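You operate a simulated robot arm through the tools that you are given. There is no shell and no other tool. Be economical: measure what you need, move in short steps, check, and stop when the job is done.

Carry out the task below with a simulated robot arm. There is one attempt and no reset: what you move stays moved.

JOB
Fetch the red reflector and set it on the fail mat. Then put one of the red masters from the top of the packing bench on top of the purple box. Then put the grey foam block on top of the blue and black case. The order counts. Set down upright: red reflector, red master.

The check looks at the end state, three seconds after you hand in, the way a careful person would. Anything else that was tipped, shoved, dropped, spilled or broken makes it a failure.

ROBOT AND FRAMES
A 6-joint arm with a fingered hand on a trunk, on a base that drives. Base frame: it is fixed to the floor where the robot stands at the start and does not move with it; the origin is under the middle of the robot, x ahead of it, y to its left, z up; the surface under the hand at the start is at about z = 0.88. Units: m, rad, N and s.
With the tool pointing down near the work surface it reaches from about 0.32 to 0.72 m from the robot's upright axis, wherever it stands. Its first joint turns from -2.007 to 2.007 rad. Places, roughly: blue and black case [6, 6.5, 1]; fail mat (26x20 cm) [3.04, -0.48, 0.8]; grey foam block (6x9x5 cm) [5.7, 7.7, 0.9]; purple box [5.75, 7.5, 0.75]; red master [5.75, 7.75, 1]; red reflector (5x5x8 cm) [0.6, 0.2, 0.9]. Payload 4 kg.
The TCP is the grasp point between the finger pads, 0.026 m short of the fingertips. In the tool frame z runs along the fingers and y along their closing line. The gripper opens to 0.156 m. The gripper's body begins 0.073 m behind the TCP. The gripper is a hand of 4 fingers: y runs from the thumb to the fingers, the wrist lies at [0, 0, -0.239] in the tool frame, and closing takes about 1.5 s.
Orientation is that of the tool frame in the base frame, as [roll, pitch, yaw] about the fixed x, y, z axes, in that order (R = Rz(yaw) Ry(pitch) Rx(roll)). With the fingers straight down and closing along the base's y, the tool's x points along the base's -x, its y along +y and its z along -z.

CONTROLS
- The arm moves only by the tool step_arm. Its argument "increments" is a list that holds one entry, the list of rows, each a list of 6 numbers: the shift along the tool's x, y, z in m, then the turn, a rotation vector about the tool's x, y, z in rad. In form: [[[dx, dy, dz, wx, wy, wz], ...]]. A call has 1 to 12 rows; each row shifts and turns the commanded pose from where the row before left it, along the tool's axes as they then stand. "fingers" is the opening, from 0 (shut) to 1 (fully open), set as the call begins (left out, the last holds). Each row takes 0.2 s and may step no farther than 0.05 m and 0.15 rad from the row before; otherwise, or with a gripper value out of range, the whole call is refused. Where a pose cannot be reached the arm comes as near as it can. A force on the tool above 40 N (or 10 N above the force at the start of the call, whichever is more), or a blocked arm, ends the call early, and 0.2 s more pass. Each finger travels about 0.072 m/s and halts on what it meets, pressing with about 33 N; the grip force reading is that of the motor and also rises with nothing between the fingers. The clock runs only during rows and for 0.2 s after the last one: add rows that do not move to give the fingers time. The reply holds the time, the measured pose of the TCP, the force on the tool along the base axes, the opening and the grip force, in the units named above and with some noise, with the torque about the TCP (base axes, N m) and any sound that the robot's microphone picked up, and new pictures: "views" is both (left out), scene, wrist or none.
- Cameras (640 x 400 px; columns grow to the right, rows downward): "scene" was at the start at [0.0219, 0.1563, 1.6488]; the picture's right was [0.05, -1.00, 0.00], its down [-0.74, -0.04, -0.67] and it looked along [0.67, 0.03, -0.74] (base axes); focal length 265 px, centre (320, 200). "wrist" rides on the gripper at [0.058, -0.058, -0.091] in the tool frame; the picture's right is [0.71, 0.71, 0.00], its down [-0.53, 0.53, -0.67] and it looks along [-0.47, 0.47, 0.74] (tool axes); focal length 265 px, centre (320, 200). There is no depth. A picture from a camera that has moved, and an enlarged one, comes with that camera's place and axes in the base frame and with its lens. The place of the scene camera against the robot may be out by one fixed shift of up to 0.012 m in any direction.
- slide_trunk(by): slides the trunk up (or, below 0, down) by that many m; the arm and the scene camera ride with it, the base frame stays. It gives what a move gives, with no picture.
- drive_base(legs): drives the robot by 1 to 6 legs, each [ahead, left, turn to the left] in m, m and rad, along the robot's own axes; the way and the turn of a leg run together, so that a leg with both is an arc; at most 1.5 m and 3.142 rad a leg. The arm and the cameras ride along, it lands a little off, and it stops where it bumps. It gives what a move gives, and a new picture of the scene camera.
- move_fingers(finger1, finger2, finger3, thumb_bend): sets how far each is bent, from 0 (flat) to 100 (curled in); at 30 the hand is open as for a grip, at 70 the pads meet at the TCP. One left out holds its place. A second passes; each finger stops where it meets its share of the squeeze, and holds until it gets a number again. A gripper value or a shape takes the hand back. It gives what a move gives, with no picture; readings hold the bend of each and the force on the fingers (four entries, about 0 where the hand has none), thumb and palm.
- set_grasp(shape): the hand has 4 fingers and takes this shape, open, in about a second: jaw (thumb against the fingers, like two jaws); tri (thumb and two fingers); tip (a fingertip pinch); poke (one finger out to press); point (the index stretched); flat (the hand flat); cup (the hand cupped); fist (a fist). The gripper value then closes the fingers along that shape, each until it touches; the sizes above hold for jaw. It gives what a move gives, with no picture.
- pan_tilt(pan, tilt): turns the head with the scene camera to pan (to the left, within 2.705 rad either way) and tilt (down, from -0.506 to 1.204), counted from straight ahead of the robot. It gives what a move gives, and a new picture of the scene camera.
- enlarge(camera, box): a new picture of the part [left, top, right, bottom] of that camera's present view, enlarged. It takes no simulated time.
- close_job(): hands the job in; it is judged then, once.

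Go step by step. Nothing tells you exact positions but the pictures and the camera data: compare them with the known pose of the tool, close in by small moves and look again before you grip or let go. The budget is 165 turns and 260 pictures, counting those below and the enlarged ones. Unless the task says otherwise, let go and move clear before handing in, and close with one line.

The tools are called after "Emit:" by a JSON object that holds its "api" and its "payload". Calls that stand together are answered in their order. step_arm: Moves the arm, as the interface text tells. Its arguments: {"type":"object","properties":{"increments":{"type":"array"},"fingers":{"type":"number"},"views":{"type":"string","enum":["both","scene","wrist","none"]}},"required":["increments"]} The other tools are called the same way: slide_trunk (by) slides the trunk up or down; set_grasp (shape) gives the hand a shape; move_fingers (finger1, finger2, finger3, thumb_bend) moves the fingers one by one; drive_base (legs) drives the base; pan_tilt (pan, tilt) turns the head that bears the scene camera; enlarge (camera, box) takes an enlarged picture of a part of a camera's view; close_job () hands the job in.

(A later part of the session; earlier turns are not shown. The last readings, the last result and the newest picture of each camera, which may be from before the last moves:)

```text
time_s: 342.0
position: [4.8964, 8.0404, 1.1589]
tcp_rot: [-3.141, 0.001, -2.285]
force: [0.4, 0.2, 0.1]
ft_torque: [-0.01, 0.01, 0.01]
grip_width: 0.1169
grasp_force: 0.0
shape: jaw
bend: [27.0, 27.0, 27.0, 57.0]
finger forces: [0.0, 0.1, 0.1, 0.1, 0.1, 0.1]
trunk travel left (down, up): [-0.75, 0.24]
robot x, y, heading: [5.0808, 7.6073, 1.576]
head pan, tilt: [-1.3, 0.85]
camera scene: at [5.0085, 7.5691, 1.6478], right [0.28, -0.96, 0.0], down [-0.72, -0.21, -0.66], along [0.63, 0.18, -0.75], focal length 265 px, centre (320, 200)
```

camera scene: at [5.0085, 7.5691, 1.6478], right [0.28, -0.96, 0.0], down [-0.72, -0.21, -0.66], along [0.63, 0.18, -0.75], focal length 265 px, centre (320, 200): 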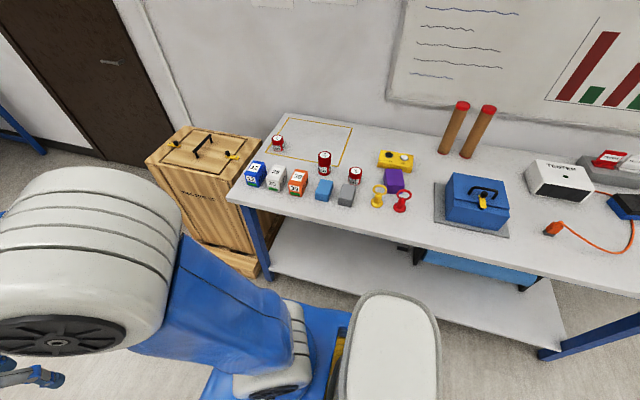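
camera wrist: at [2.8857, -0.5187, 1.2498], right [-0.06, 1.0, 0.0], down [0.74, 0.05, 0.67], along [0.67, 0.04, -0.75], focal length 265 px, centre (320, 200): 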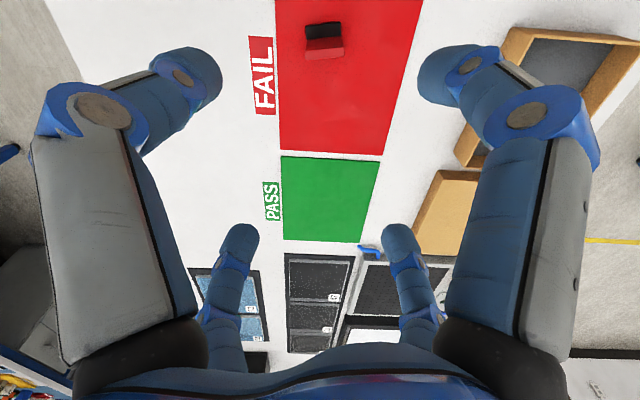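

Emit:
{"api": "enlarge", "payload": {"camera": "scene", "box": [230, 110, 430, 230]}}

Emit:
{"api": "enlarge", "payload": {"camera": "scene", "box": [300, 140, 420, 220]}}

```text
3.20 times, centred on (330, 170) of scene
camera zoom: at [5.0085, 7.5691, 1.6478], right [0.28, -0.96, 0.0], down [-0.72, -0.21, -0.66], along [0.63, 0.18, -0.75], focal length 849 px, centre (288, 296)
```

zoom: 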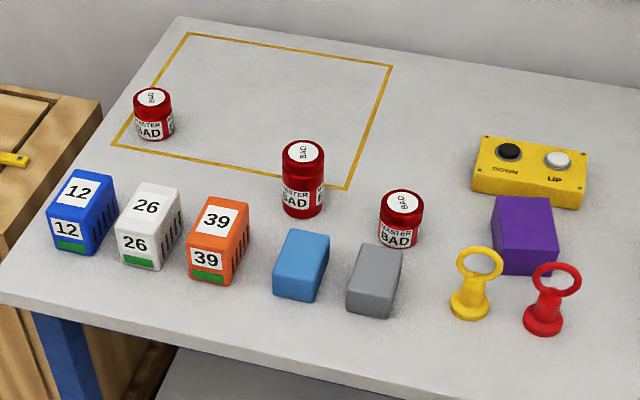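

```text
5.00 times, centred on (360, 180) of scene
camera zoom: at [5.0085, 7.5691, 1.6478], right [0.28, -0.96, 0.0], down [-0.72, -0.21, -0.66], along [0.63, 0.18, -0.75], focal length 1326 px, centre (120, 300)
```

zoom: 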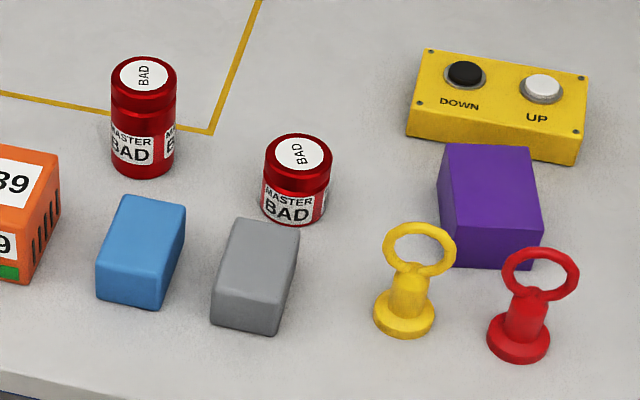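

Objects located: short master at ≈(5.80, 7.645), purple box ≈(5.78, 7.50). I'll edge 8 cm nearer the bench, then swing the arm round to the right in an arc.

Emit:
{"api": "drive_base", "payload": {"legs": [[0, -0.08, 0]]}}

Emit:
{"api": "step_arm", "payload": {"increments": [[[-0.0412, -0.0221, 0, 0, 0, 0.1], [-0.0412, -0.0221, 0, 0, 0, 0.1], [-0.0412, -0.0221, 0, 0, 0, 0.1], [-0.0412, -0.0221, 0, 0, 0, 0.1], [-0.0412, -0.0221, 0, 0, 0, 0.1], [-0.0412, -0.0221, 0, 0, 0, 0.1], [-0.0412, -0.0221, 0, 0, 0, 0.1], [-0.0412, -0.0221, 0, 0, 0, 0.1], [-0.0412, -0.0221, 0, 0, 0, 0.1], [-0.0412, -0.0221, 0, 0, 0, 0.1], [-0.0412, -0.0221, 0, 0, 0, 0.1], [-0.0412, -0.0221, 0, 0, 0, 0.1]]]}}

```text
time_s: 343.7
position: [4.9761, 8.0399, 1.1583]
tcp_rot: [-3.141, 0.001, -2.284]
force: [0.5, 0.0, 0.4]
ft_torque: [0.02, -0.02, 0.01]
grip_width: 0.117
grasp_force: 0.1
shape: jaw
bend: [27.0, 27.0, 27.0, 57.0]
finger forces: [0.1, 0.1, 0.0, 0.1, 0.0, 0.1]
trunk travel left (down, up): [-0.75, 0.24]
robot x, y, heading: [5.1651, 7.6069, 1.58]
head pan, tilt: [-1.3, 0.85]
camera scene: at [5.0913, 7.5697, 1.6478], right [0.28, -0.96, 0.0], down [-0.72, -0.21, -0.66], along [0.64, 0.18, -0.75], focal length 265 px, centre (320, 200)
```

scene: 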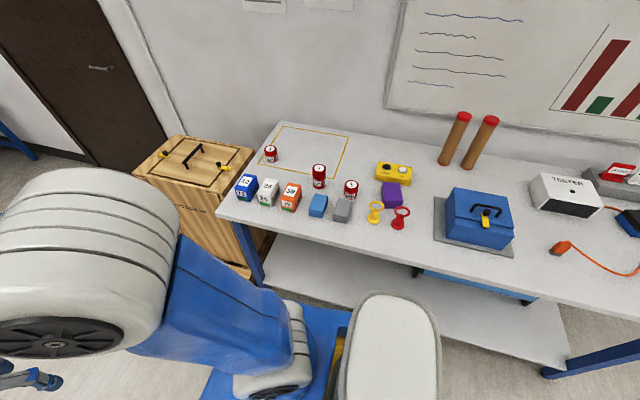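

```text
time_s: 346.3
position: [5.501, 7.9424, 1.1597]
tcp_rot: [-3.141, -0.003, 2.797]
force: [-0.1, -0.4, -0.1]
ft_torque: [0.03, 0.04, 0.0]
grip_width: 0.117
grasp_force: 0.1
shape: jaw
bend: [27.0, 27.0, 27.0, 57.0]
finger forces: [0.0, 0.1, 0.0, 0.0, 0.1, 0.1]
trunk travel left (down, up): [-0.75, 0.24]
robot x, y, heading: [5.163, 7.6105, 1.578]
head pan, tilt: [-1.3, 0.85]
camera scene: at [5.0944, 7.5684, 1.6479], right [0.27, -0.96, 0.0], down [-0.72, -0.21, -0.66], along [0.63, 0.18, -0.75], focal length 265 px, centre (320, 200)
camera wrist: at [5.4249, 7.9082, 1.2517], right [-0.43, 0.9, 0.0], down [0.67, 0.32, 0.67], along [0.6, 0.29, -0.74], focal length 265 px, centre (320, 200)
```

scene: 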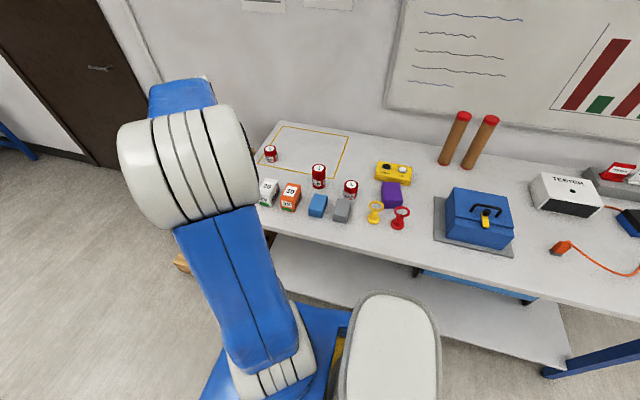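
wrist: 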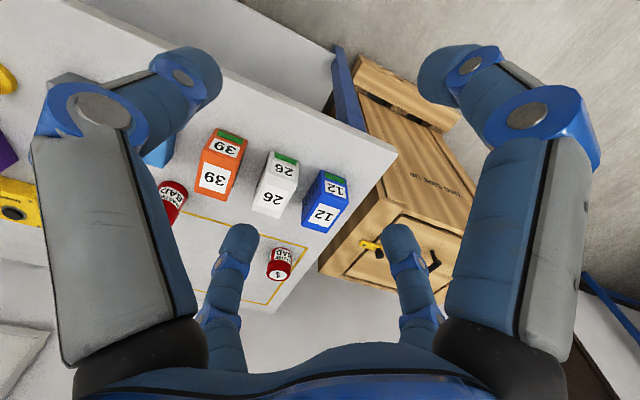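

Continuing the swing over the bench.

Emit:
{"api": "step_arm", "payload": {"increments": [[[-0.0412, -0.0221, 0, 0, 0, 0.1], [-0.0412, -0.0221, 0, 0, 0, 0.1], [-0.0412, -0.0221, 0, 0, 0, 0.1], [-0.0412, -0.0221, 0, 0, 0, 0.1], [-0.0412, -0.0221, 0, 0, 0, 0.1], [-0.0412, -0.0221, 0, 0, 0, 0.1], [-0.0412, -0.0221, 0, 0, 0, 0.1], [0, 0, 0, 0, 0, 0]]], "fingers": 0.6}}

```text
time_s: 348.1
position: [5.6325, 7.6503, 1.1569]
tcp_rot: [-3.141, 0.003, 2.098]
force: [0.0, 0.1, 0.7]
ft_torque: [-0.03, 0.01, 0.02]
grip_width: 0.0944
grasp_force: 0.1
shape: jaw
bend: [32.0, 32.0, 32.0, 70.0]
finger forces: [0.1, 0.1, 0.0, 0.0, 0.0, 0.1]
trunk travel left (down, up): [-0.75, 0.24]
robot x, y, heading: [5.1635, 7.6065, 1.581]
head pan, tilt: [-1.3, 0.85]
camera scene: at [5.0922, 7.5713, 1.6478], right [0.28, -0.96, 0.0], down [-0.72, -0.21, -0.66], along [0.63, 0.18, -0.75], focal length 265 px, centre (320, 200)
camera wrist: at [5.5509, 7.6734, 1.2487], right [0.26, 0.97, 0.0], down [0.72, -0.19, 0.67], along [0.65, -0.17, -0.74], focal length 265 px, centre (320, 200)
```

scene: 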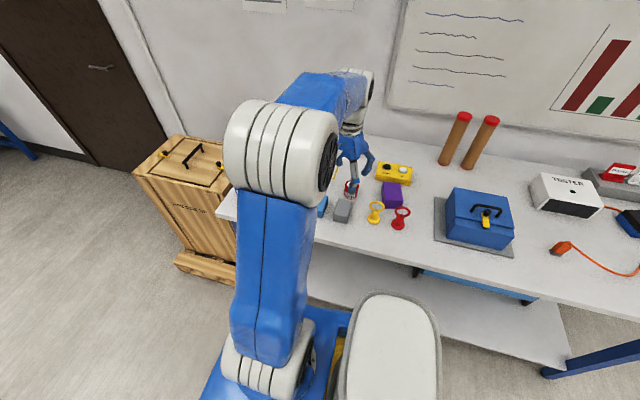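
wrist: 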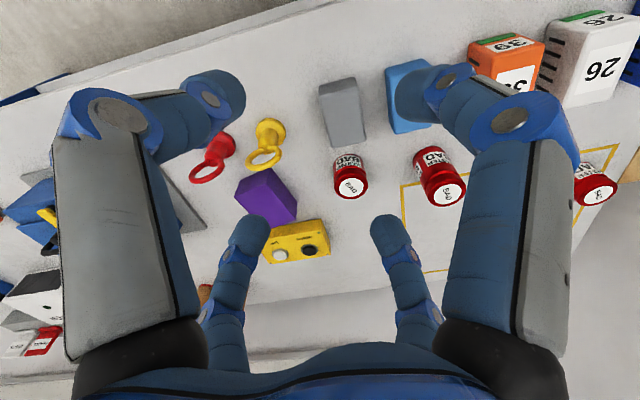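

Emit:
{"api": "enlarge", "payload": {"camera": "wrist", "box": [220, 70, 420, 270]}}

```text
2.00 times, centred on (320, 170) of wrist
camera zoom: at [5.5509, 7.6734, 1.2487], right [0.26, 0.97, 0.0], down [0.72, -0.19, 0.67], along [0.65, -0.17, -0.74], focal length 531 px, centre (320, 260)
```

zoom: 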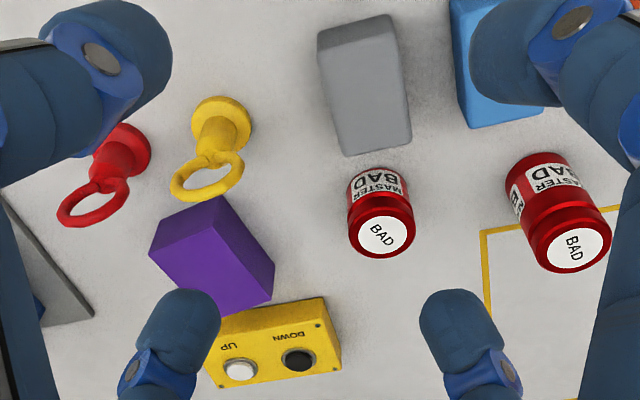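

Moving over the short master at about (5.815, 7.655) and lower, to refine by parallax.

Emit:
{"api": "step_arm", "payload": {"increments": [[[-0.0219, 0.04, 0, 0, 0, 0], [-0.0219, 0.04, 0, 0, 0, 0], [-0.0219, 0.04, 0, 0, 0, 0], [-0.0219, 0.04, 0, 0, 0, 0], [0, 0, 0.035, 0, 0, 0], [0, 0, 0.035, 0, 0, 0], [0, 0, 0.03, 0, 0, 0], [0, 0, 0, 0, 0, 0]]]}}

Emit:
{"api": "enlarge", "payload": {"camera": "scene", "box": [290, 120, 430, 240]}}

Emit:
{"api": "enlarge", "payload": {"camera": "wrist", "box": [220, 10, 420, 210]}}

```text
time_s: 349.9
position: [5.8, 7.6578, 1.0557]
tcp_rot: [-3.141, 0.001, 2.099]
force: [0.2, 0.7, -0.9]
ft_torque: [0.01, 0.06, 0.01]
grip_width: 0.0939
grasp_force: 0.1
shape: jaw
bend: [32.0, 32.0, 32.0, 70.0]
finger forces: [0.0, 0.1, 0.1, 0.0, 0.0, 0.0]
out of reach, approached as far as the arm can: row 4
trunk travel left (down, up): [-0.75, 0.24]
robot x, y, heading: [5.1655, 7.606, 1.578]
head pan, tilt: [-1.3, 0.85]
camera scene: at [5.0962, 7.5702, 1.648], right [0.27, -0.96, 0.0], down [-0.72, -0.21, -0.66], along [0.63, 0.18, -0.75], focal length 265 px, centre (320, 200)
camera wrist: at [5.7194, 7.6797, 1.1473], right [0.25, 0.97, 0.0], down [0.72, -0.19, 0.67], along [0.64, -0.17, -0.75], focal length 265 px, centre (320, 200)
```

scene: 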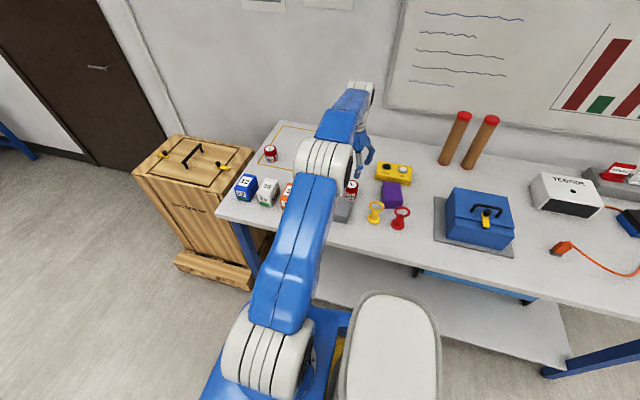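
wrist: 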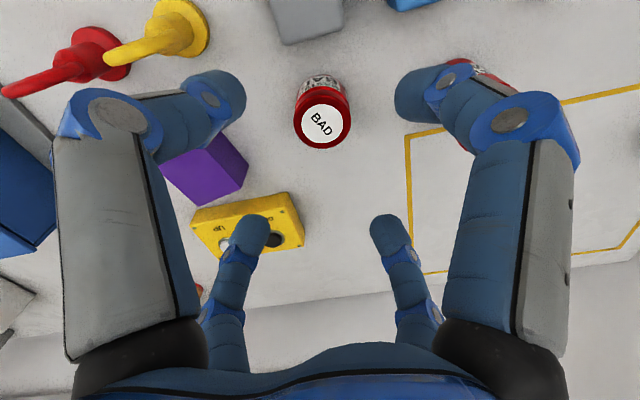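

```text
3.33 times, centred on (360, 180) of scene
camera zoom: at [5.0962, 7.5702, 1.648], right [0.27, -0.96, 0.0], down [-0.72, -0.21, -0.66], along [0.63, 0.18, -0.75], focal length 884 px, centre (187, 267)
```

zoom: 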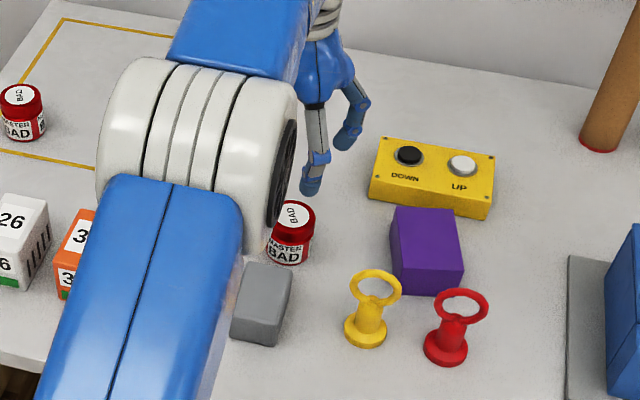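

```text
2.00 times, centred on (320, 110) of wrist
camera zoom: at [5.7194, 7.6797, 1.1473], right [0.25, 0.97, 0.0], down [0.72, -0.19, 0.67], along [0.64, -0.17, -0.75], focal length 531 px, centre (320, 380)
```

zoom: 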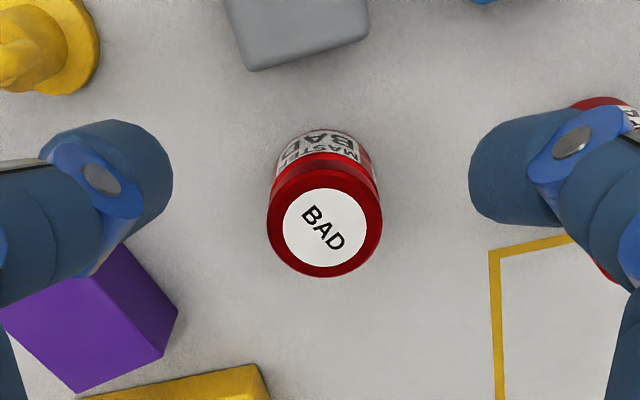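

Parallax gives the master at (5.819, 7.655), top z≈0.926. I'll centre on it, yaw so fingers fall on diagonals clear of the foam, and drop a little.

Emit:
{"api": "step_arm", "payload": {"increments": [[[-0.0122, 0.0149, 0.02, 0, 0, 0], [0, 0, 0.02, 0, 0, -0.13], [0, 0, 0.02, 0, 0, -0.13], [0, 0, 0, 0, 0, 0], [0, 0, 0, 0, 0, 0]]]}}

Emit:
{"api": "enlarge", "payload": {"camera": "wrist", "box": [220, 40, 420, 240]}}

```text
time_s: 351.1
position: [5.8185, 7.6522, 0.9972]
tcp_rot: [3.141, 0.001, 2.362]
force: [0.4, 0.2, -0.4]
ft_torque: [0.01, -0.03, 0.01]
grip_width: 0.0939
grasp_force: 0.0
shape: jaw
bend: [32.0, 32.0, 32.0, 70.0]
finger forces: [0.0, 0.1, 0.1, 0.0, 0.0, 0.1]
trunk travel left (down, up): [-0.75, 0.24]
robot x, y, heading: [5.1641, 7.6063, 1.578]
head pan, tilt: [-1.3, 0.85]
camera scene: at [5.0934, 7.5694, 1.6478], right [0.27, -0.96, 0.0], down [-0.72, -0.21, -0.66], along [0.63, 0.18, -0.75], focal length 265 px, centre (320, 200)
camera wrist: at [5.7347, 7.6538, 1.0885], right [0.0, 1.0, 0.0], down [0.74, 0.0, 0.67], along [0.67, 0.0, -0.74], focal length 265 px, centre (320, 200)
```

scene: 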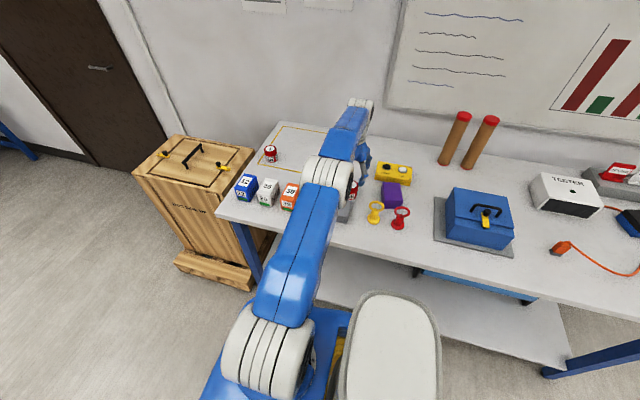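
wrist: 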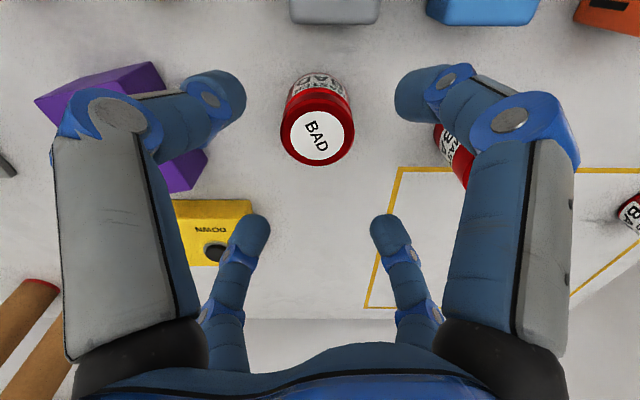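

```text
2.00 times, centred on (320, 140) of wrist
camera zoom: at [5.7347, 7.6538, 1.0885], right [0.0, 1.0, 0.0], down [0.74, 0.0, 0.67], along [0.67, 0.0, -0.74], focal length 531 px, centre (320, 320)
```

zoom: 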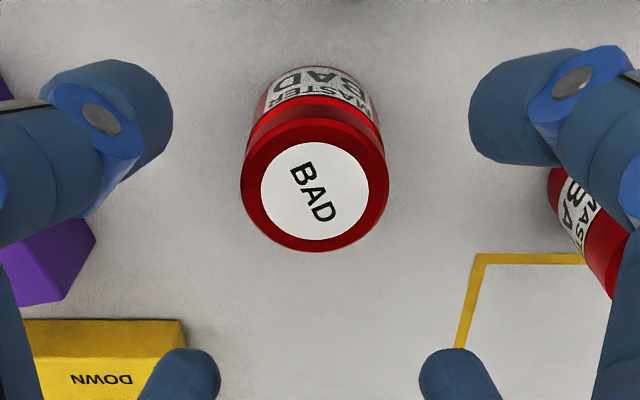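

Well centred. Descending 8 cm to grip height.

Emit:
{"api": "step_arm", "payload": {"increments": [[[-0.001, 0.001, 0.025, 0, 0, 0], [0, 0, 0.025, 0, 0, 0], [0, 0, 0.018, 0, 0, 0], [0, 0, 0.012, 0, 0, 0], [0, 0, 0, 0, 0, 0]]]}}

```text
time_s: 352.3
position: [5.8179, 7.655, 0.9174]
tcp_rot: [3.141, -0.001, 2.357]
force: [0.6, 0.5, 0.4]
ft_torque: [-0.02, -0.01, 0.03]
grip_width: 0.0938
grasp_force: 0.0
shape: jaw
bend: [32.0, 32.0, 32.0, 70.0]
finger forces: [0.0, 0.0, 0.0, 0.1, 0.0, 0.0]
trunk travel left (down, up): [-0.75, 0.24]
robot x, y, heading: [5.1644, 7.6075, 1.58]
head pan, tilt: [-1.3, 0.85]
camera scene: at [5.0921, 7.5697, 1.6478], right [0.27, -0.96, 0.0], down [-0.72, -0.21, -0.66], along [0.63, 0.18, -0.75], focal length 265 px, centre (320, 200)
camera wrist: at [5.7351, 7.6561, 1.0082], right [0.0, 1.0, 0.0], down [0.74, 0.0, 0.67], along [0.67, 0.0, -0.74], focal length 265 px, centre (320, 200)
```

scene: 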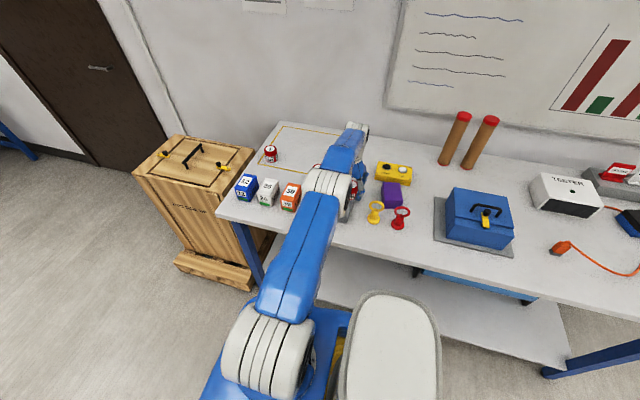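
wrist: 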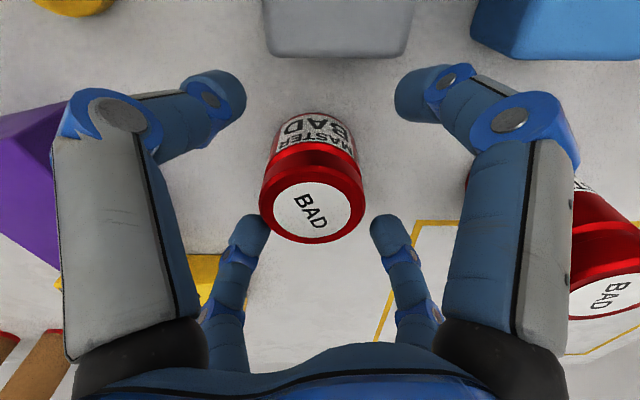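

Centred around the can; closing.

Emit:
{"api": "step_arm", "payload": {"increments": [[[0, 0, 0, 0, 0, 0], [0, 0, 0, 0, 0, 0], [0, 0, 0, 0, 0, 0], [0, 0, 0, 0, 0, 0], [0, 0, 0, 0, 0, 0], [0, 0, 0, 0, 0, 0], [0, 0, 0, 0, 0, 0]]], "fingers": 0}}

```text
time_s: 353.9
position: [5.8199, 7.6549, 0.9163]
tcp_rot: [-3.141, 0.0, 2.359]
force: [0.4, -0.6, 0.1]
ft_torque: [-0.01, 0.06, 0.02]
grip_width: 0.0406
grasp_force: 32.7
shape: jaw
bend: [76.0, 44.0, 38.0, 70.0]
finger forces: [28.7, 26.7, 29.8, 0.0, 26.2, 0.0]
trunk travel left (down, up): [-0.75, 0.24]
robot x, y, heading: [5.1645, 7.6068, 1.576]
head pan, tilt: [-1.3, 0.85]
camera scene: at [5.093, 7.5698, 1.6478], right [0.27, -0.96, 0.0], down [-0.72, -0.21, -0.66], along [0.63, 0.18, -0.75], focal length 265 px, centre (320, 200)
camera wrist: at [5.7355, 7.656, 1.008], right [0.0, 1.0, 0.0], down [0.74, 0.0, 0.67], along [0.67, 0.0, -0.74], focal length 265 px, centre (320, 200)
```

scene: 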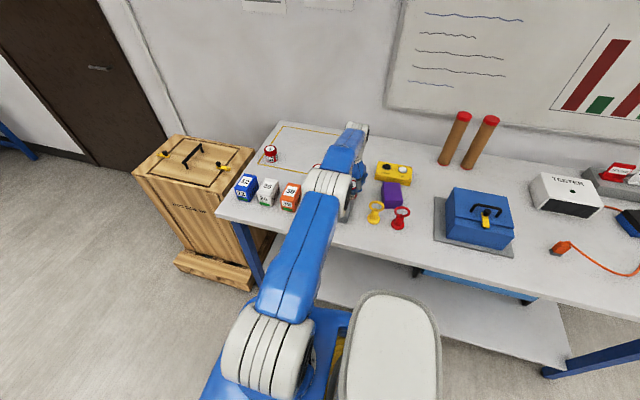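
wrist: 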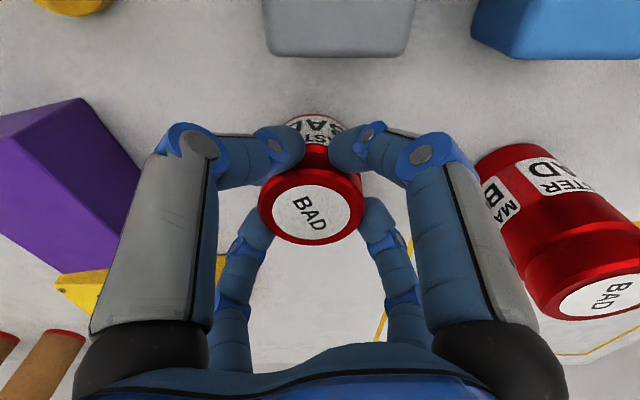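

Firm four-finger hold. Lifting.

Emit:
{"api": "step_arm", "payload": {"increments": [[[0, 0, -0.02, 0, 0, 0], [0, 0, -0.04, 0, 0, 0], [0, 0, -0.04, 0, 0, 0], [0, 0, -0.04, 0, 0, 0], [0, 0, 0, 0, 0, 0]]]}}

Emit:
{"api": "enlarge", "payload": {"camera": "scene", "box": [340, 140, 440, 240]}}

Emit:
{"api": "enlarge", "payload": {"camera": "wrist", "box": [60, 0, 300, 200]}}

```text
time_s: 355.1
position: [5.8168, 7.6544, 1.0576]
tcp_rot: [3.141, 0.0, 2.358]
force: [0.3, -0.6, -2.8]
ft_torque: [0.03, 0.06, -0.03]
grip_width: 0.0404
grasp_force: 32.9
shape: jaw
bend: [76.0, 44.0, 38.0, 70.0]
finger forces: [28.8, 26.7, 29.9, 0.0, 26.2, 0.0]
trunk travel left (down, up): [-0.75, 0.24]
robot x, y, heading: [5.1629, 7.6071, 1.571]
head pan, tilt: [-1.3, 0.85]
camera scene: at [5.0936, 7.5697, 1.6478], right [0.27, -0.96, 0.0], down [-0.72, -0.21, -0.66], along [0.63, 0.18, -0.75], focal length 265 px, centre (320, 200)
camera wrist: at [5.7339, 7.6556, 1.1498], right [0.0, 1.0, 0.0], down [0.74, 0.0, 0.67], along [0.67, 0.0, -0.74], focal length 265 px, centre (320, 200)
```

scene: 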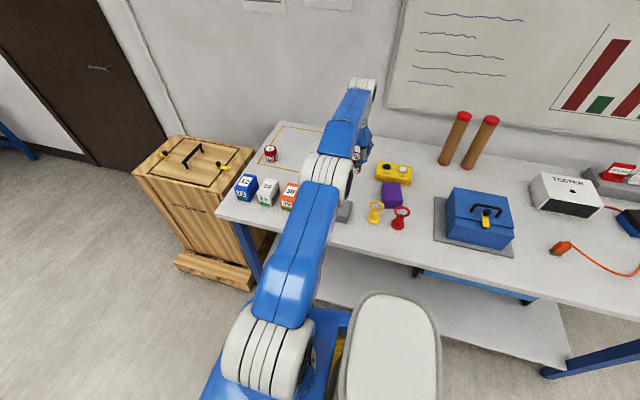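
wrist: 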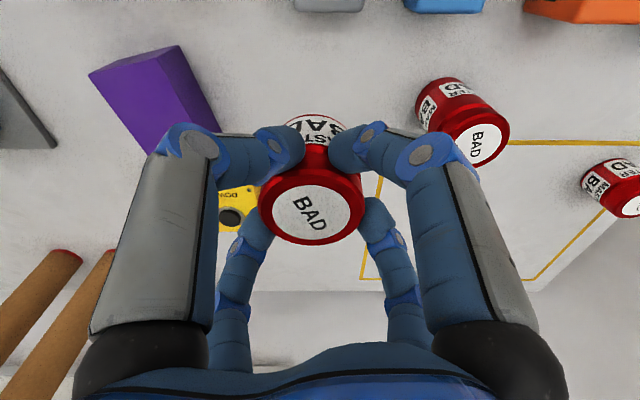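

```text
4.00 times, centred on (390, 190) of scene
camera zoom: at [5.0936, 7.5697, 1.6478], right [0.27, -0.96, 0.0], down [-0.72, -0.21, -0.66], along [0.63, 0.18, -0.75], focal length 1061 px, centre (40, 240)
```

zoom: 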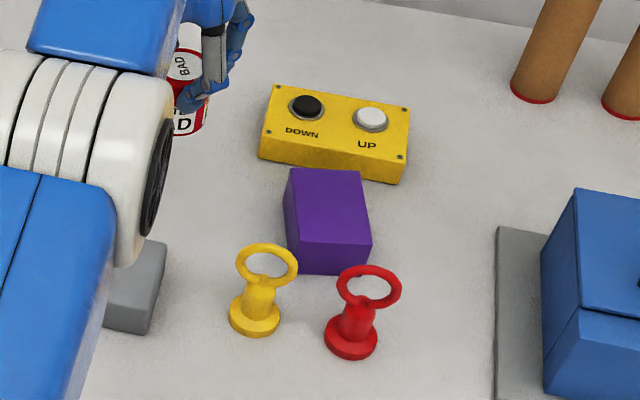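

```text
2.00 times, centred on (180, 100) of wrist
camera zoom: at [5.7339, 7.6556, 1.1498], right [0.0, 1.0, 0.0], down [0.74, 0.0, 0.67], along [0.67, 0.0, -0.74], focal length 531 px, centre (600, 400)
```

zoom: 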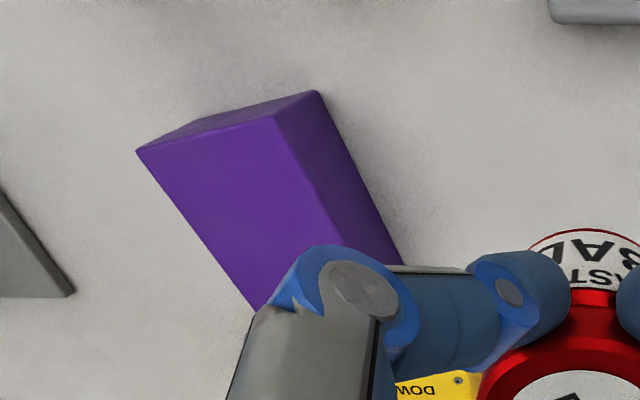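

Purple box top: centre ≈(5.838, 7.507), z≈0.927. Carrying the can over it at a modest height.

Emit:
{"api": "step_arm", "payload": {"increments": [[[0, 0, 0.03, 0, 0, 0], [-0.0297, -0.0224, 0, 0, 0, 0], [-0.0297, -0.0224, 0, 0, 0, 0], [-0.0297, -0.0224, 0, 0, 0, 0], [-0.0297, -0.0224, 0, 0, 0, 0], [0, 0, 0, 0, 0, 0], [0, 0, 0, 0, 0, 0]]]}}

Emit:
{"api": "enlarge", "payload": {"camera": "scene", "box": [340, 140, 440, 240]}}

Emit:
{"api": "enlarge", "payload": {"camera": "wrist", "box": [220, 20, 420, 220]}}

```text
time_s: 356.7
position: [5.8067, 7.5214, 1.0225]
tcp_rot: [3.14, 0.0, 2.359]
force: [-1.2, -0.2, -1.3]
ft_torque: [0.0, 0.01, 0.02]
grip_width: 0.0408
grasp_force: 33.0
shape: jaw
bend: [76.0, 44.0, 38.0, 70.0]
finger forces: [28.8, 26.7, 30.0, 0.1, 26.3, 0.0]
out of reach, approached as far as the arm can: row 3, 4, 5
trunk travel left (down, up): [-0.75, 0.24]
robot x, y, heading: [5.1669, 7.6109, 1.581]
head pan, tilt: [-1.3, 0.85]
camera scene: at [5.092, 7.5681, 1.6477], right [0.27, -0.96, 0.0], down [-0.72, -0.21, -0.66], along [0.63, 0.18, -0.75], focal length 265 px, centre (320, 200)
camera wrist: at [5.7239, 7.5229, 1.1147], right [0.0, 1.0, 0.0], down [0.74, 0.0, 0.67], along [0.67, 0.0, -0.74], focal length 265 px, centre (320, 200)
```

scene: 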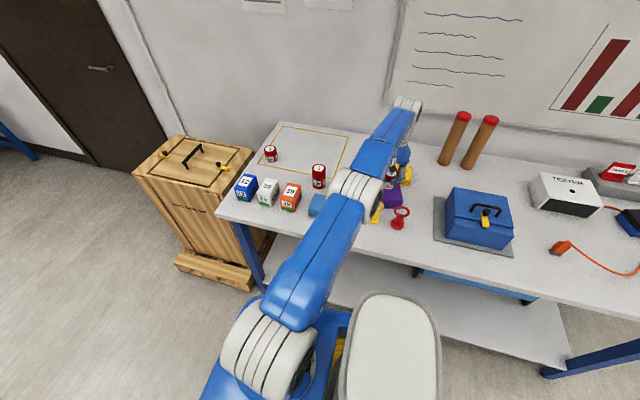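
wrist: 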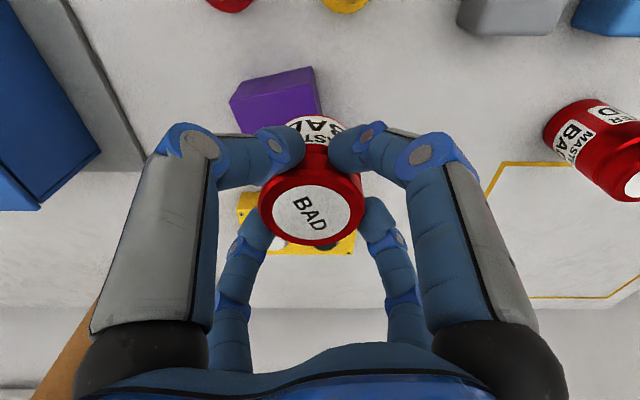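

```text
4.00 times, centred on (390, 190) of scene
camera zoom: at [5.092, 7.5681, 1.6477], right [0.27, -0.96, 0.0], down [-0.72, -0.21, -0.66], along [0.63, 0.18, -0.75], focal length 1061 px, centre (40, 240)
```

zoom: 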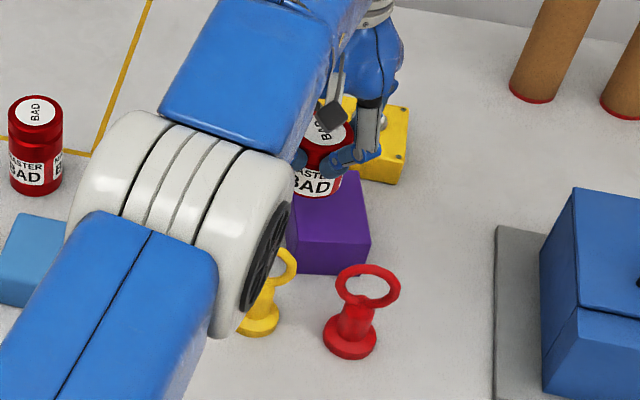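

```text
2.00 times, centred on (320, 120) of wrist
camera zoom: at [5.7239, 7.5229, 1.1147], right [0.0, 1.0, 0.0], down [0.74, 0.0, 0.67], along [0.67, 0.0, -0.74], focal length 531 px, centre (320, 360)
```

zoom: 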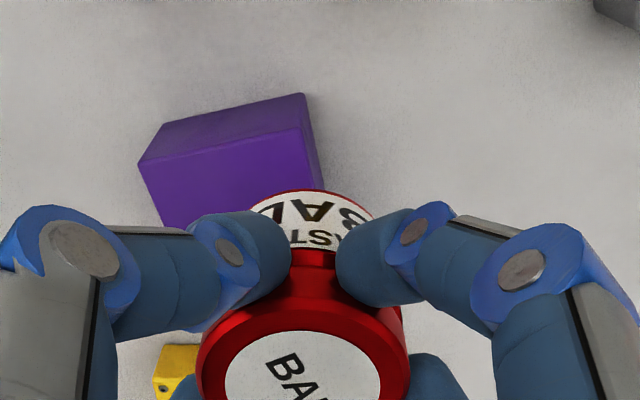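

Just out of reach. I'll lift and retract a little, then shift the base 11 cm back (−y) and 3 cm toward the bench.

Emit:
{"api": "step_arm", "payload": {"increments": [[[0, 0, -0.04, 0, 0, 0], [0.0472, -0.0093, -0.01, 0, 0, 0], [0.0472, -0.0093, 0, 0, 0, 0], [0.0472, -0.0093, 0, 0, 0, 0], [0, 0, 0, 0, 0, 0]]], "views": "none"}}

Emit:
{"api": "drive_base", "payload": {"legs": [[-0.11, -0.03, -0.008]]}}

```text
time_s: 357.9
position: [5.6864, 7.6053, 1.0687]
tcp_rot: [-3.141, 0.0, 2.36]
force: [0.6, 0.6, -2.7]
ft_torque: [-0.02, 0.12, 0.02]
grip_width: 0.0404
grasp_force: 33.0
shape: jaw
bend: [76.0, 44.0, 38.0, 70.0]
finger forces: [28.5, 26.5, 30.1, 0.1, 25.9, 0.0]
out of reach, approached as far as the arm can: row 1
trunk travel left (down, up): [-0.75, 0.24]
robot x, y, heading: [5.1666, 7.6117, 1.58]
head pan, tilt: [-1.3, 0.85]
```

```text
time_s: 360.0
position: [5.7124, 7.492, 1.0719]
tcp_rot: [3.141, 0.0, 2.351]
force: [-0.6, -0.3, -2.7]
ft_torque: [0.04, 0.04, -0.01]
grip_width: 0.04
grasp_force: 32.9
shape: jaw
bend: [76.0, 44.0, 38.0, 70.0]
finger forces: [28.6, 26.6, 30.4, 0.1, 25.9, 0.0]
trunk travel left (down, up): [-0.75, 0.24]
robot x, y, heading: [5.197, 7.4973, 1.569]
head pan, tilt: [-1.3, 0.85]
camera scene: at [5.1225, 7.4572, 1.6477], right [0.27, -0.96, 0.0], down [-0.72, -0.2, -0.66], along [0.64, 0.18, -0.75], focal length 265 px, centre (320, 200)
```

scene: 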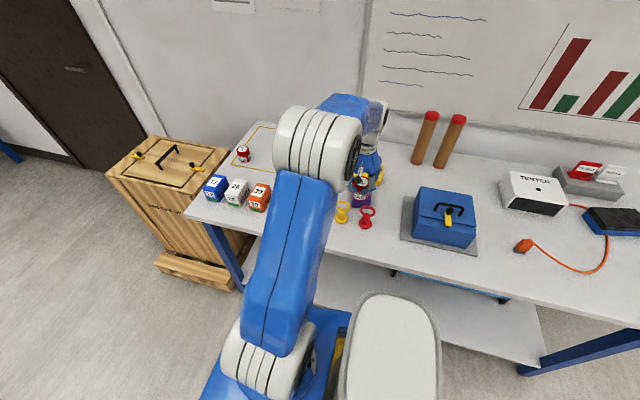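

Emit:
{"api": "step_arm", "payload": {"increments": [[[0, 0, 0.025, 0, 0, 0], [-0.0259, 0.0333, 0, 0, 0, 0], [-0.0259, 0.0333, 0, 0, 0, 0], [-0.0259, 0.0333, 0, 0, 0, 0], [0, 0, 0.025, 0, 0, 0], [0, 0, 0, 0, 0, 0]]]}}

Emit:
{"api": "enlarge", "payload": {"camera": "scene", "box": [310, 140, 410, 240]}}

Emit:
{"api": "enlarge", "payload": {"camera": "wrist", "box": [220, 20, 420, 220]}}

```text
time_s: 361.4
position: [5.8406, 7.5078, 1.0204]
tcp_rot: [-3.14, -0.001, 2.35]
force: [0.5, 0.1, -3.2]
ft_torque: [0.01, 0.08, -0.02]
grip_width: 0.0401
grasp_force: 32.7
shape: jaw
bend: [76.0, 44.0, 38.0, 70.0]
finger forces: [28.4, 26.6, 30.8, 0.0, 25.9, 0.0]
trunk travel left (down, up): [-0.75, 0.24]
robot x, y, heading: [5.1946, 7.4948, 1.573]
head pan, tilt: [-1.3, 0.85]
camera scene: at [5.1251, 7.4584, 1.6479], right [0.27, -0.96, 0.0], down [-0.72, -0.2, -0.66], along [0.64, 0.18, -0.75], focal length 265 px, centre (320, 200)
camera wrist: at [5.757, 7.5099, 1.1123], right [0.01, 1.0, 0.0], down [0.74, 0.0, 0.67], along [0.67, 0.0, -0.74], focal length 265 px, centre (320, 200)
```

scene: 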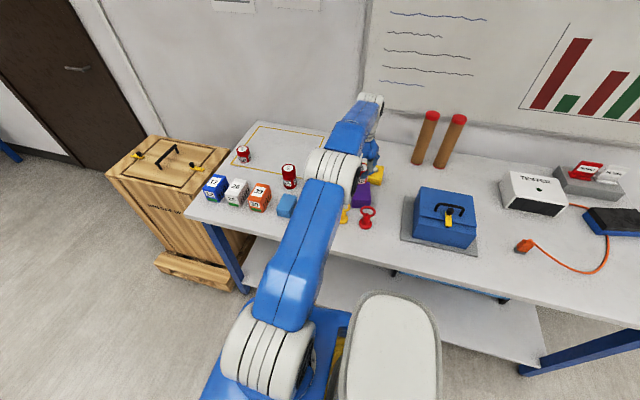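
wrist: 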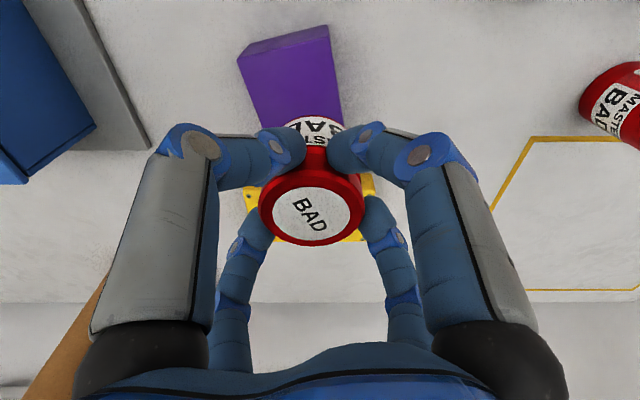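

```text
4.00 times, centred on (360, 190) of scene
camera zoom: at [5.1251, 7.4584, 1.6479], right [0.27, -0.96, 0.0], down [-0.72, -0.2, -0.66], along [0.64, 0.18, -0.75], focal length 1061 px, centre (160, 240)
```

zoom: 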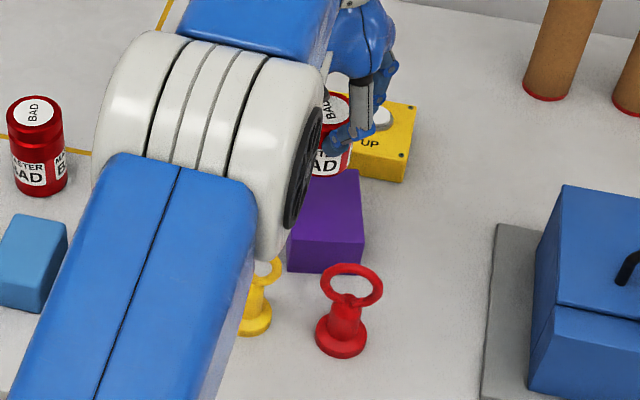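

```text
2.00 times, centred on (320, 120) of wrist
camera zoom: at [5.757, 7.5099, 1.1123], right [0.01, 1.0, 0.0], down [0.74, 0.0, 0.67], along [0.67, 0.0, -0.74], focal length 531 px, centre (320, 360)
```

zoom: 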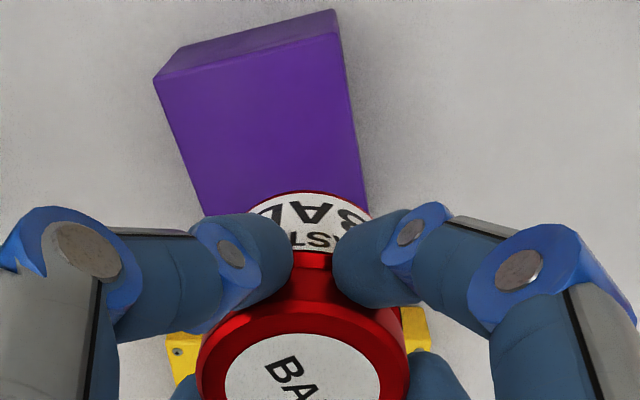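

The can is over the purple box; it needs ~1 cm correction in −y. Then lowering close.

Emit:
{"api": "step_arm", "payload": {"increments": [[[-0.005, -0.009, 0.01, 0, 0, 0], [0, 0, 0.02, 0, 0, 0], [0, 0, 0.013, 0, 0, 0], [0, 0, 0, 0, 0, 0]]]}}

Emit:
{"api": "enlarge", "payload": {"camera": "scene", "box": [335, 150, 395, 210]}}

Emit:
{"api": "enlarge", "payload": {"camera": "wrist", "box": [220, 20, 420, 220]}}

```text
time_s: 362.4
position: [5.8372, 7.4981, 0.979]
tcp_rot: [3.141, 0.0, 2.351]
force: [0.8, -0.4, -3.0]
ft_torque: [0.0, 0.02, -0.01]
grip_width: 0.0398
grasp_force: 32.9
shape: jaw
bend: [76.0, 44.0, 38.0, 70.0]
finger forces: [28.4, 26.5, 30.8, 0.0, 25.9, 0.0]
trunk travel left (down, up): [-0.75, 0.24]
robot x, y, heading: [5.1985, 7.4975, 1.569]
head pan, tilt: [-1.3, 0.85]
camera scene: at [5.1243, 7.4593, 1.6478], right [0.27, -0.96, 0.0], down [-0.72, -0.2, -0.66], along [0.64, 0.18, -0.75], focal length 265 px, centre (320, 200)
camera wrist: at [5.7541, 7.5005, 1.0704], right [0.01, 1.0, 0.0], down [0.74, 0.0, 0.67], along [0.67, 0.0, -0.74], focal length 265 px, centre (320, 200)
```

scene: 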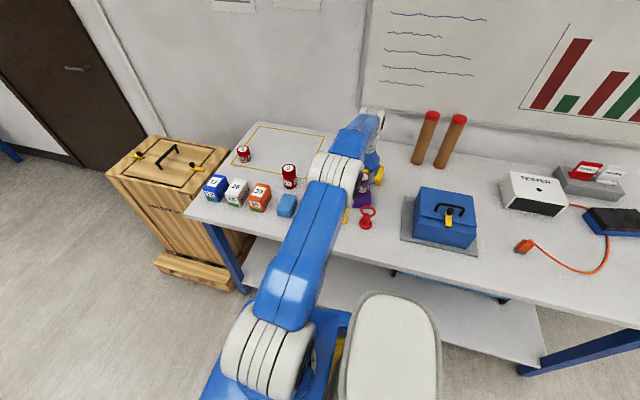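
wrist: 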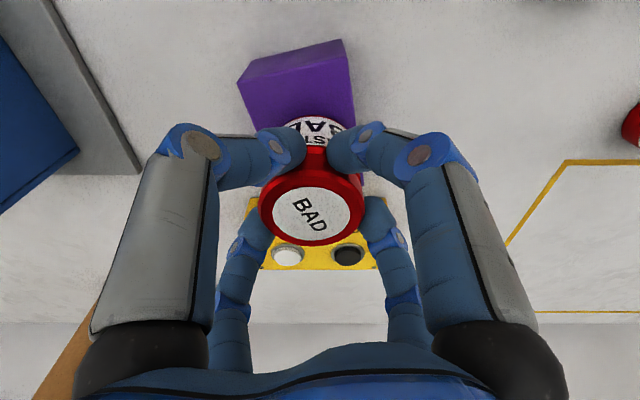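

```text
6.67 times, centred on (365, 180) of scene
camera zoom: at [5.1243, 7.4593, 1.6478], right [0.27, -0.96, 0.0], down [-0.72, -0.2, -0.66], along [0.64, 0.18, -0.75], focal length 1769 px, centre (20, 333)
```

zoom: 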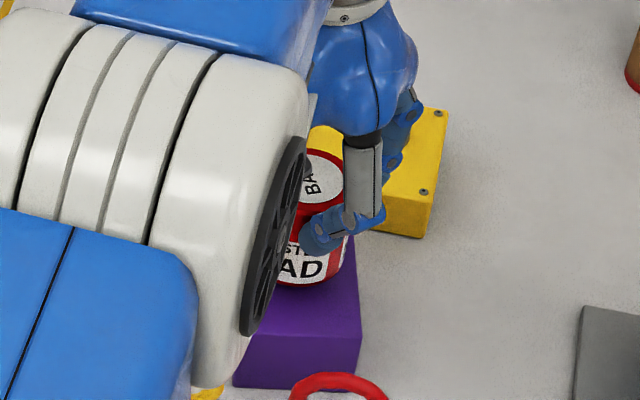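

```text
2.00 times, centred on (320, 120) of wrist
camera zoom: at [5.7541, 7.5005, 1.0704], right [0.01, 1.0, 0.0], down [0.74, 0.0, 0.67], along [0.67, 0.0, -0.74], focal length 531 px, centre (320, 360)
```

zoom: 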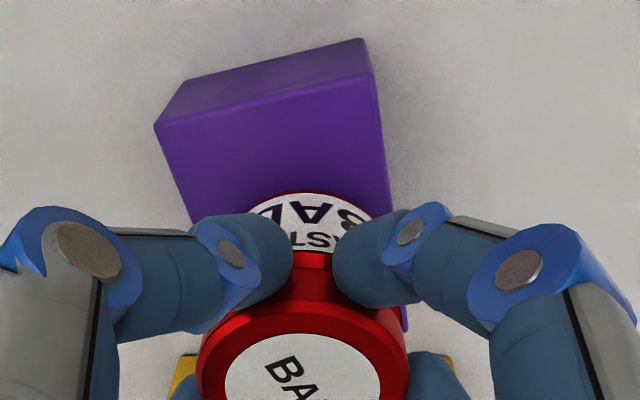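

Alignment is good to ~3 mm; small −y correction and lowering to contact.

Emit:
{"api": "step_arm", "payload": {"increments": [[[-0.0021, -0.0021, 0, 0, 0, 0], [0, 0, 0.005, 0, 0, 0], [0, 0, 0.003, 0, 0, 0], [0, 0, 0, 0, 0, 0]]], "views": "none"}}

Emit:
{"api": "step_arm", "payload": {"increments": [[[0, 0, 0.002, 0, 0, 0], [0, 0, 0, 0, 0, 0]]], "views": "none"}}

```text
time_s: 363.4
position: [5.8379, 7.4953, 0.9713]
tcp_rot: [-3.142, -0.001, 2.352]
force: [-1.2, -0.8, -2.9]
ft_torque: [0.0, 0.06, 0.0]
grip_width: 0.0398
grasp_force: 33.4
shape: jaw
bend: [76.0, 44.0, 38.0, 70.0]
finger forces: [28.4, 26.5, 30.8, 0.0, 25.9, 0.1]
trunk travel left (down, up): [-0.75, 0.24]
robot x, y, heading: [5.1962, 7.4995, 1.571]
head pan, tilt: [-1.3, 0.85]
```

```text
time_s: 364.0
position: [5.8366, 7.4958, 0.9687]
tcp_rot: [-3.141, 0.002, 2.353]
force: [-0.3, 0.3, -2.9]
ft_torque: [-0.01, 0.04, 0.02]
grip_width: 0.0398
grasp_force: 33.4
shape: jaw
bend: [76.0, 44.0, 38.0, 70.0]
finger forces: [28.4, 26.5, 30.8, 0.0, 25.9, 0.0]
trunk travel left (down, up): [-0.75, 0.24]
robot x, y, heading: [5.1947, 7.4994, 1.573]
head pan, tilt: [-1.3, 0.85]
```

Emit:
{"api": "step_arm", "payload": {"increments": [[[0, 0, 0.002, 0, 0, 0], [0, 0, 0, 0, 0, 0]]], "views": "none"}}

Emit:
{"api": "step_arm", "payload": {"increments": [[[0, 0, 0.001, 0, 0, 0], [0, 0, 0, 0, 0, 0]]], "views": "wrist"}}

```text
time_s: 364.6
position: [5.8371, 7.4954, 0.9669]
tcp_rot: [-3.141, 0.002, 2.35]
force: [0.1, -0.4, -3.3]
ft_torque: [0.0, 0.06, 0.01]
grip_width: 0.0399
grasp_force: 32.8
shape: jaw
bend: [76.0, 44.0, 38.0, 70.0]
finger forces: [28.4, 26.6, 30.8, 0.1, 25.9, 0.0]
trunk travel left (down, up): [-0.75, 0.24]
robot x, y, heading: [5.1971, 7.4983, 1.573]
head pan, tilt: [-1.3, 0.85]
```

```text
time_s: 365.2
position: [5.8384, 7.4952, 0.9655]
tcp_rot: [-3.14, -0.001, 2.351]
force: [0.2, 0.8, -1.0]
ft_torque: [0.01, 0.0, 0.01]
grip_width: 0.0399
grasp_force: 33.5
shape: jaw
bend: [76.0, 44.0, 38.0, 70.0]
finger forces: [28.6, 26.6, 30.7, 0.0, 26.2, 0.0]
trunk travel left (down, up): [-0.75, 0.24]
robot x, y, heading: [5.1986, 7.4958, 1.572]
head pan, tilt: [-1.3, 0.85]
camera wrist: at [5.7543, 7.4973, 1.0575], right [0.01, 1.0, 0.0], down [0.74, 0.0, 0.67], along [0.67, 0.0, -0.74], focal length 265 px, centre (320, 200)
```

wrist: 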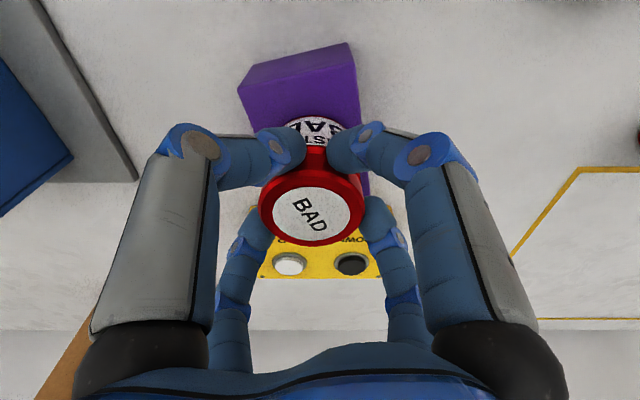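

Weight is being taken by the box (force −3 → −1 N). Opening the fingers modestly.

Emit:
{"api": "step_arm", "payload": {"increments": [[[0, 0, 0.0005, 0, 0, 0], [0, 0, 0, 0, 0, 0], [0, 0, 0, 0, 0, 0], [0, 0, 0, 0, 0, 0], [0, 0, 0, 0, 0, 0]]], "fingers": 0.5}}

Emit:
{"api": "enlarge", "payload": {"camera": "scene", "box": [335, 150, 395, 210]}}

```text
time_s: 366.4
position: [5.8388, 7.4957, 0.9648]
tcp_rot: [3.141, 0.0, 2.351]
force: [0.3, 0.2, 0.3]
ft_torque: [0.0, 0.01, -0.01]
grip_width: 0.0776
grasp_force: 0.0
shape: jaw
bend: [37.0, 37.0, 37.0, 70.0]
finger forces: [0.0, 0.1, 0.1, 0.0, 0.0, 0.1]
trunk travel left (down, up): [-0.75, 0.24]
robot x, y, heading: [5.1962, 7.4962, 1.57]
head pan, tilt: [-1.3, 0.85]
camera scene: at [5.1238, 7.4587, 1.6478], right [0.27, -0.96, 0.0], down [-0.72, -0.2, -0.66], along [0.64, 0.18, -0.75], focal length 265 px, centre (320, 200)
camera wrist: at [5.7543, 7.4974, 1.0572], right [0.01, 1.0, 0.0], down [0.74, 0.0, 0.67], along [0.67, 0.0, -0.74], focal length 265 px, centre (320, 200)
```

scene: 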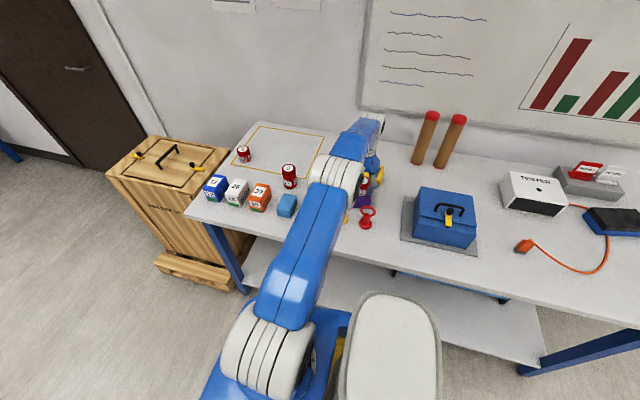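
wrist: 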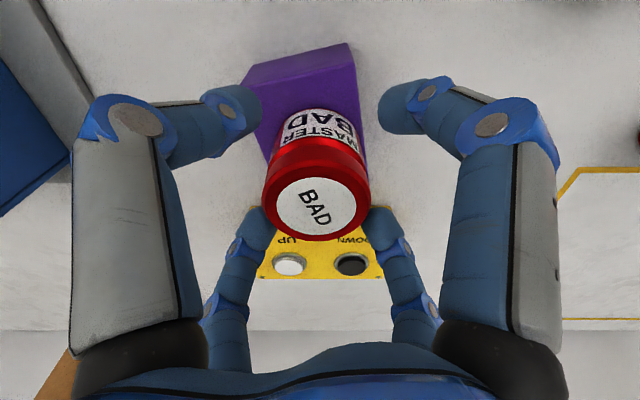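

```text
6.67 times, centred on (365, 180) of scene
camera zoom: at [5.1238, 7.4587, 1.6478], right [0.27, -0.96, 0.0], down [-0.72, -0.2, -0.66], along [0.64, 0.18, -0.75], focal length 1769 px, centre (20, 333)
```

zoom: 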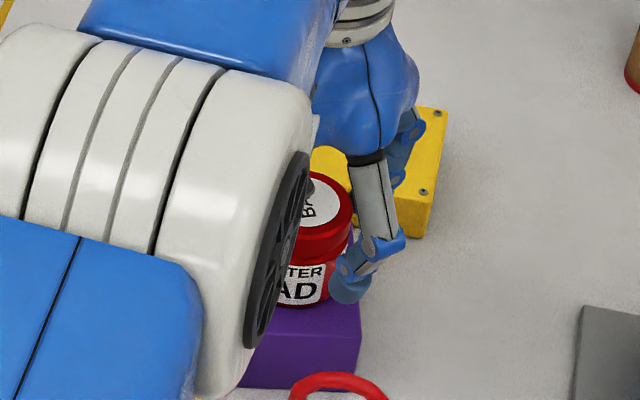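

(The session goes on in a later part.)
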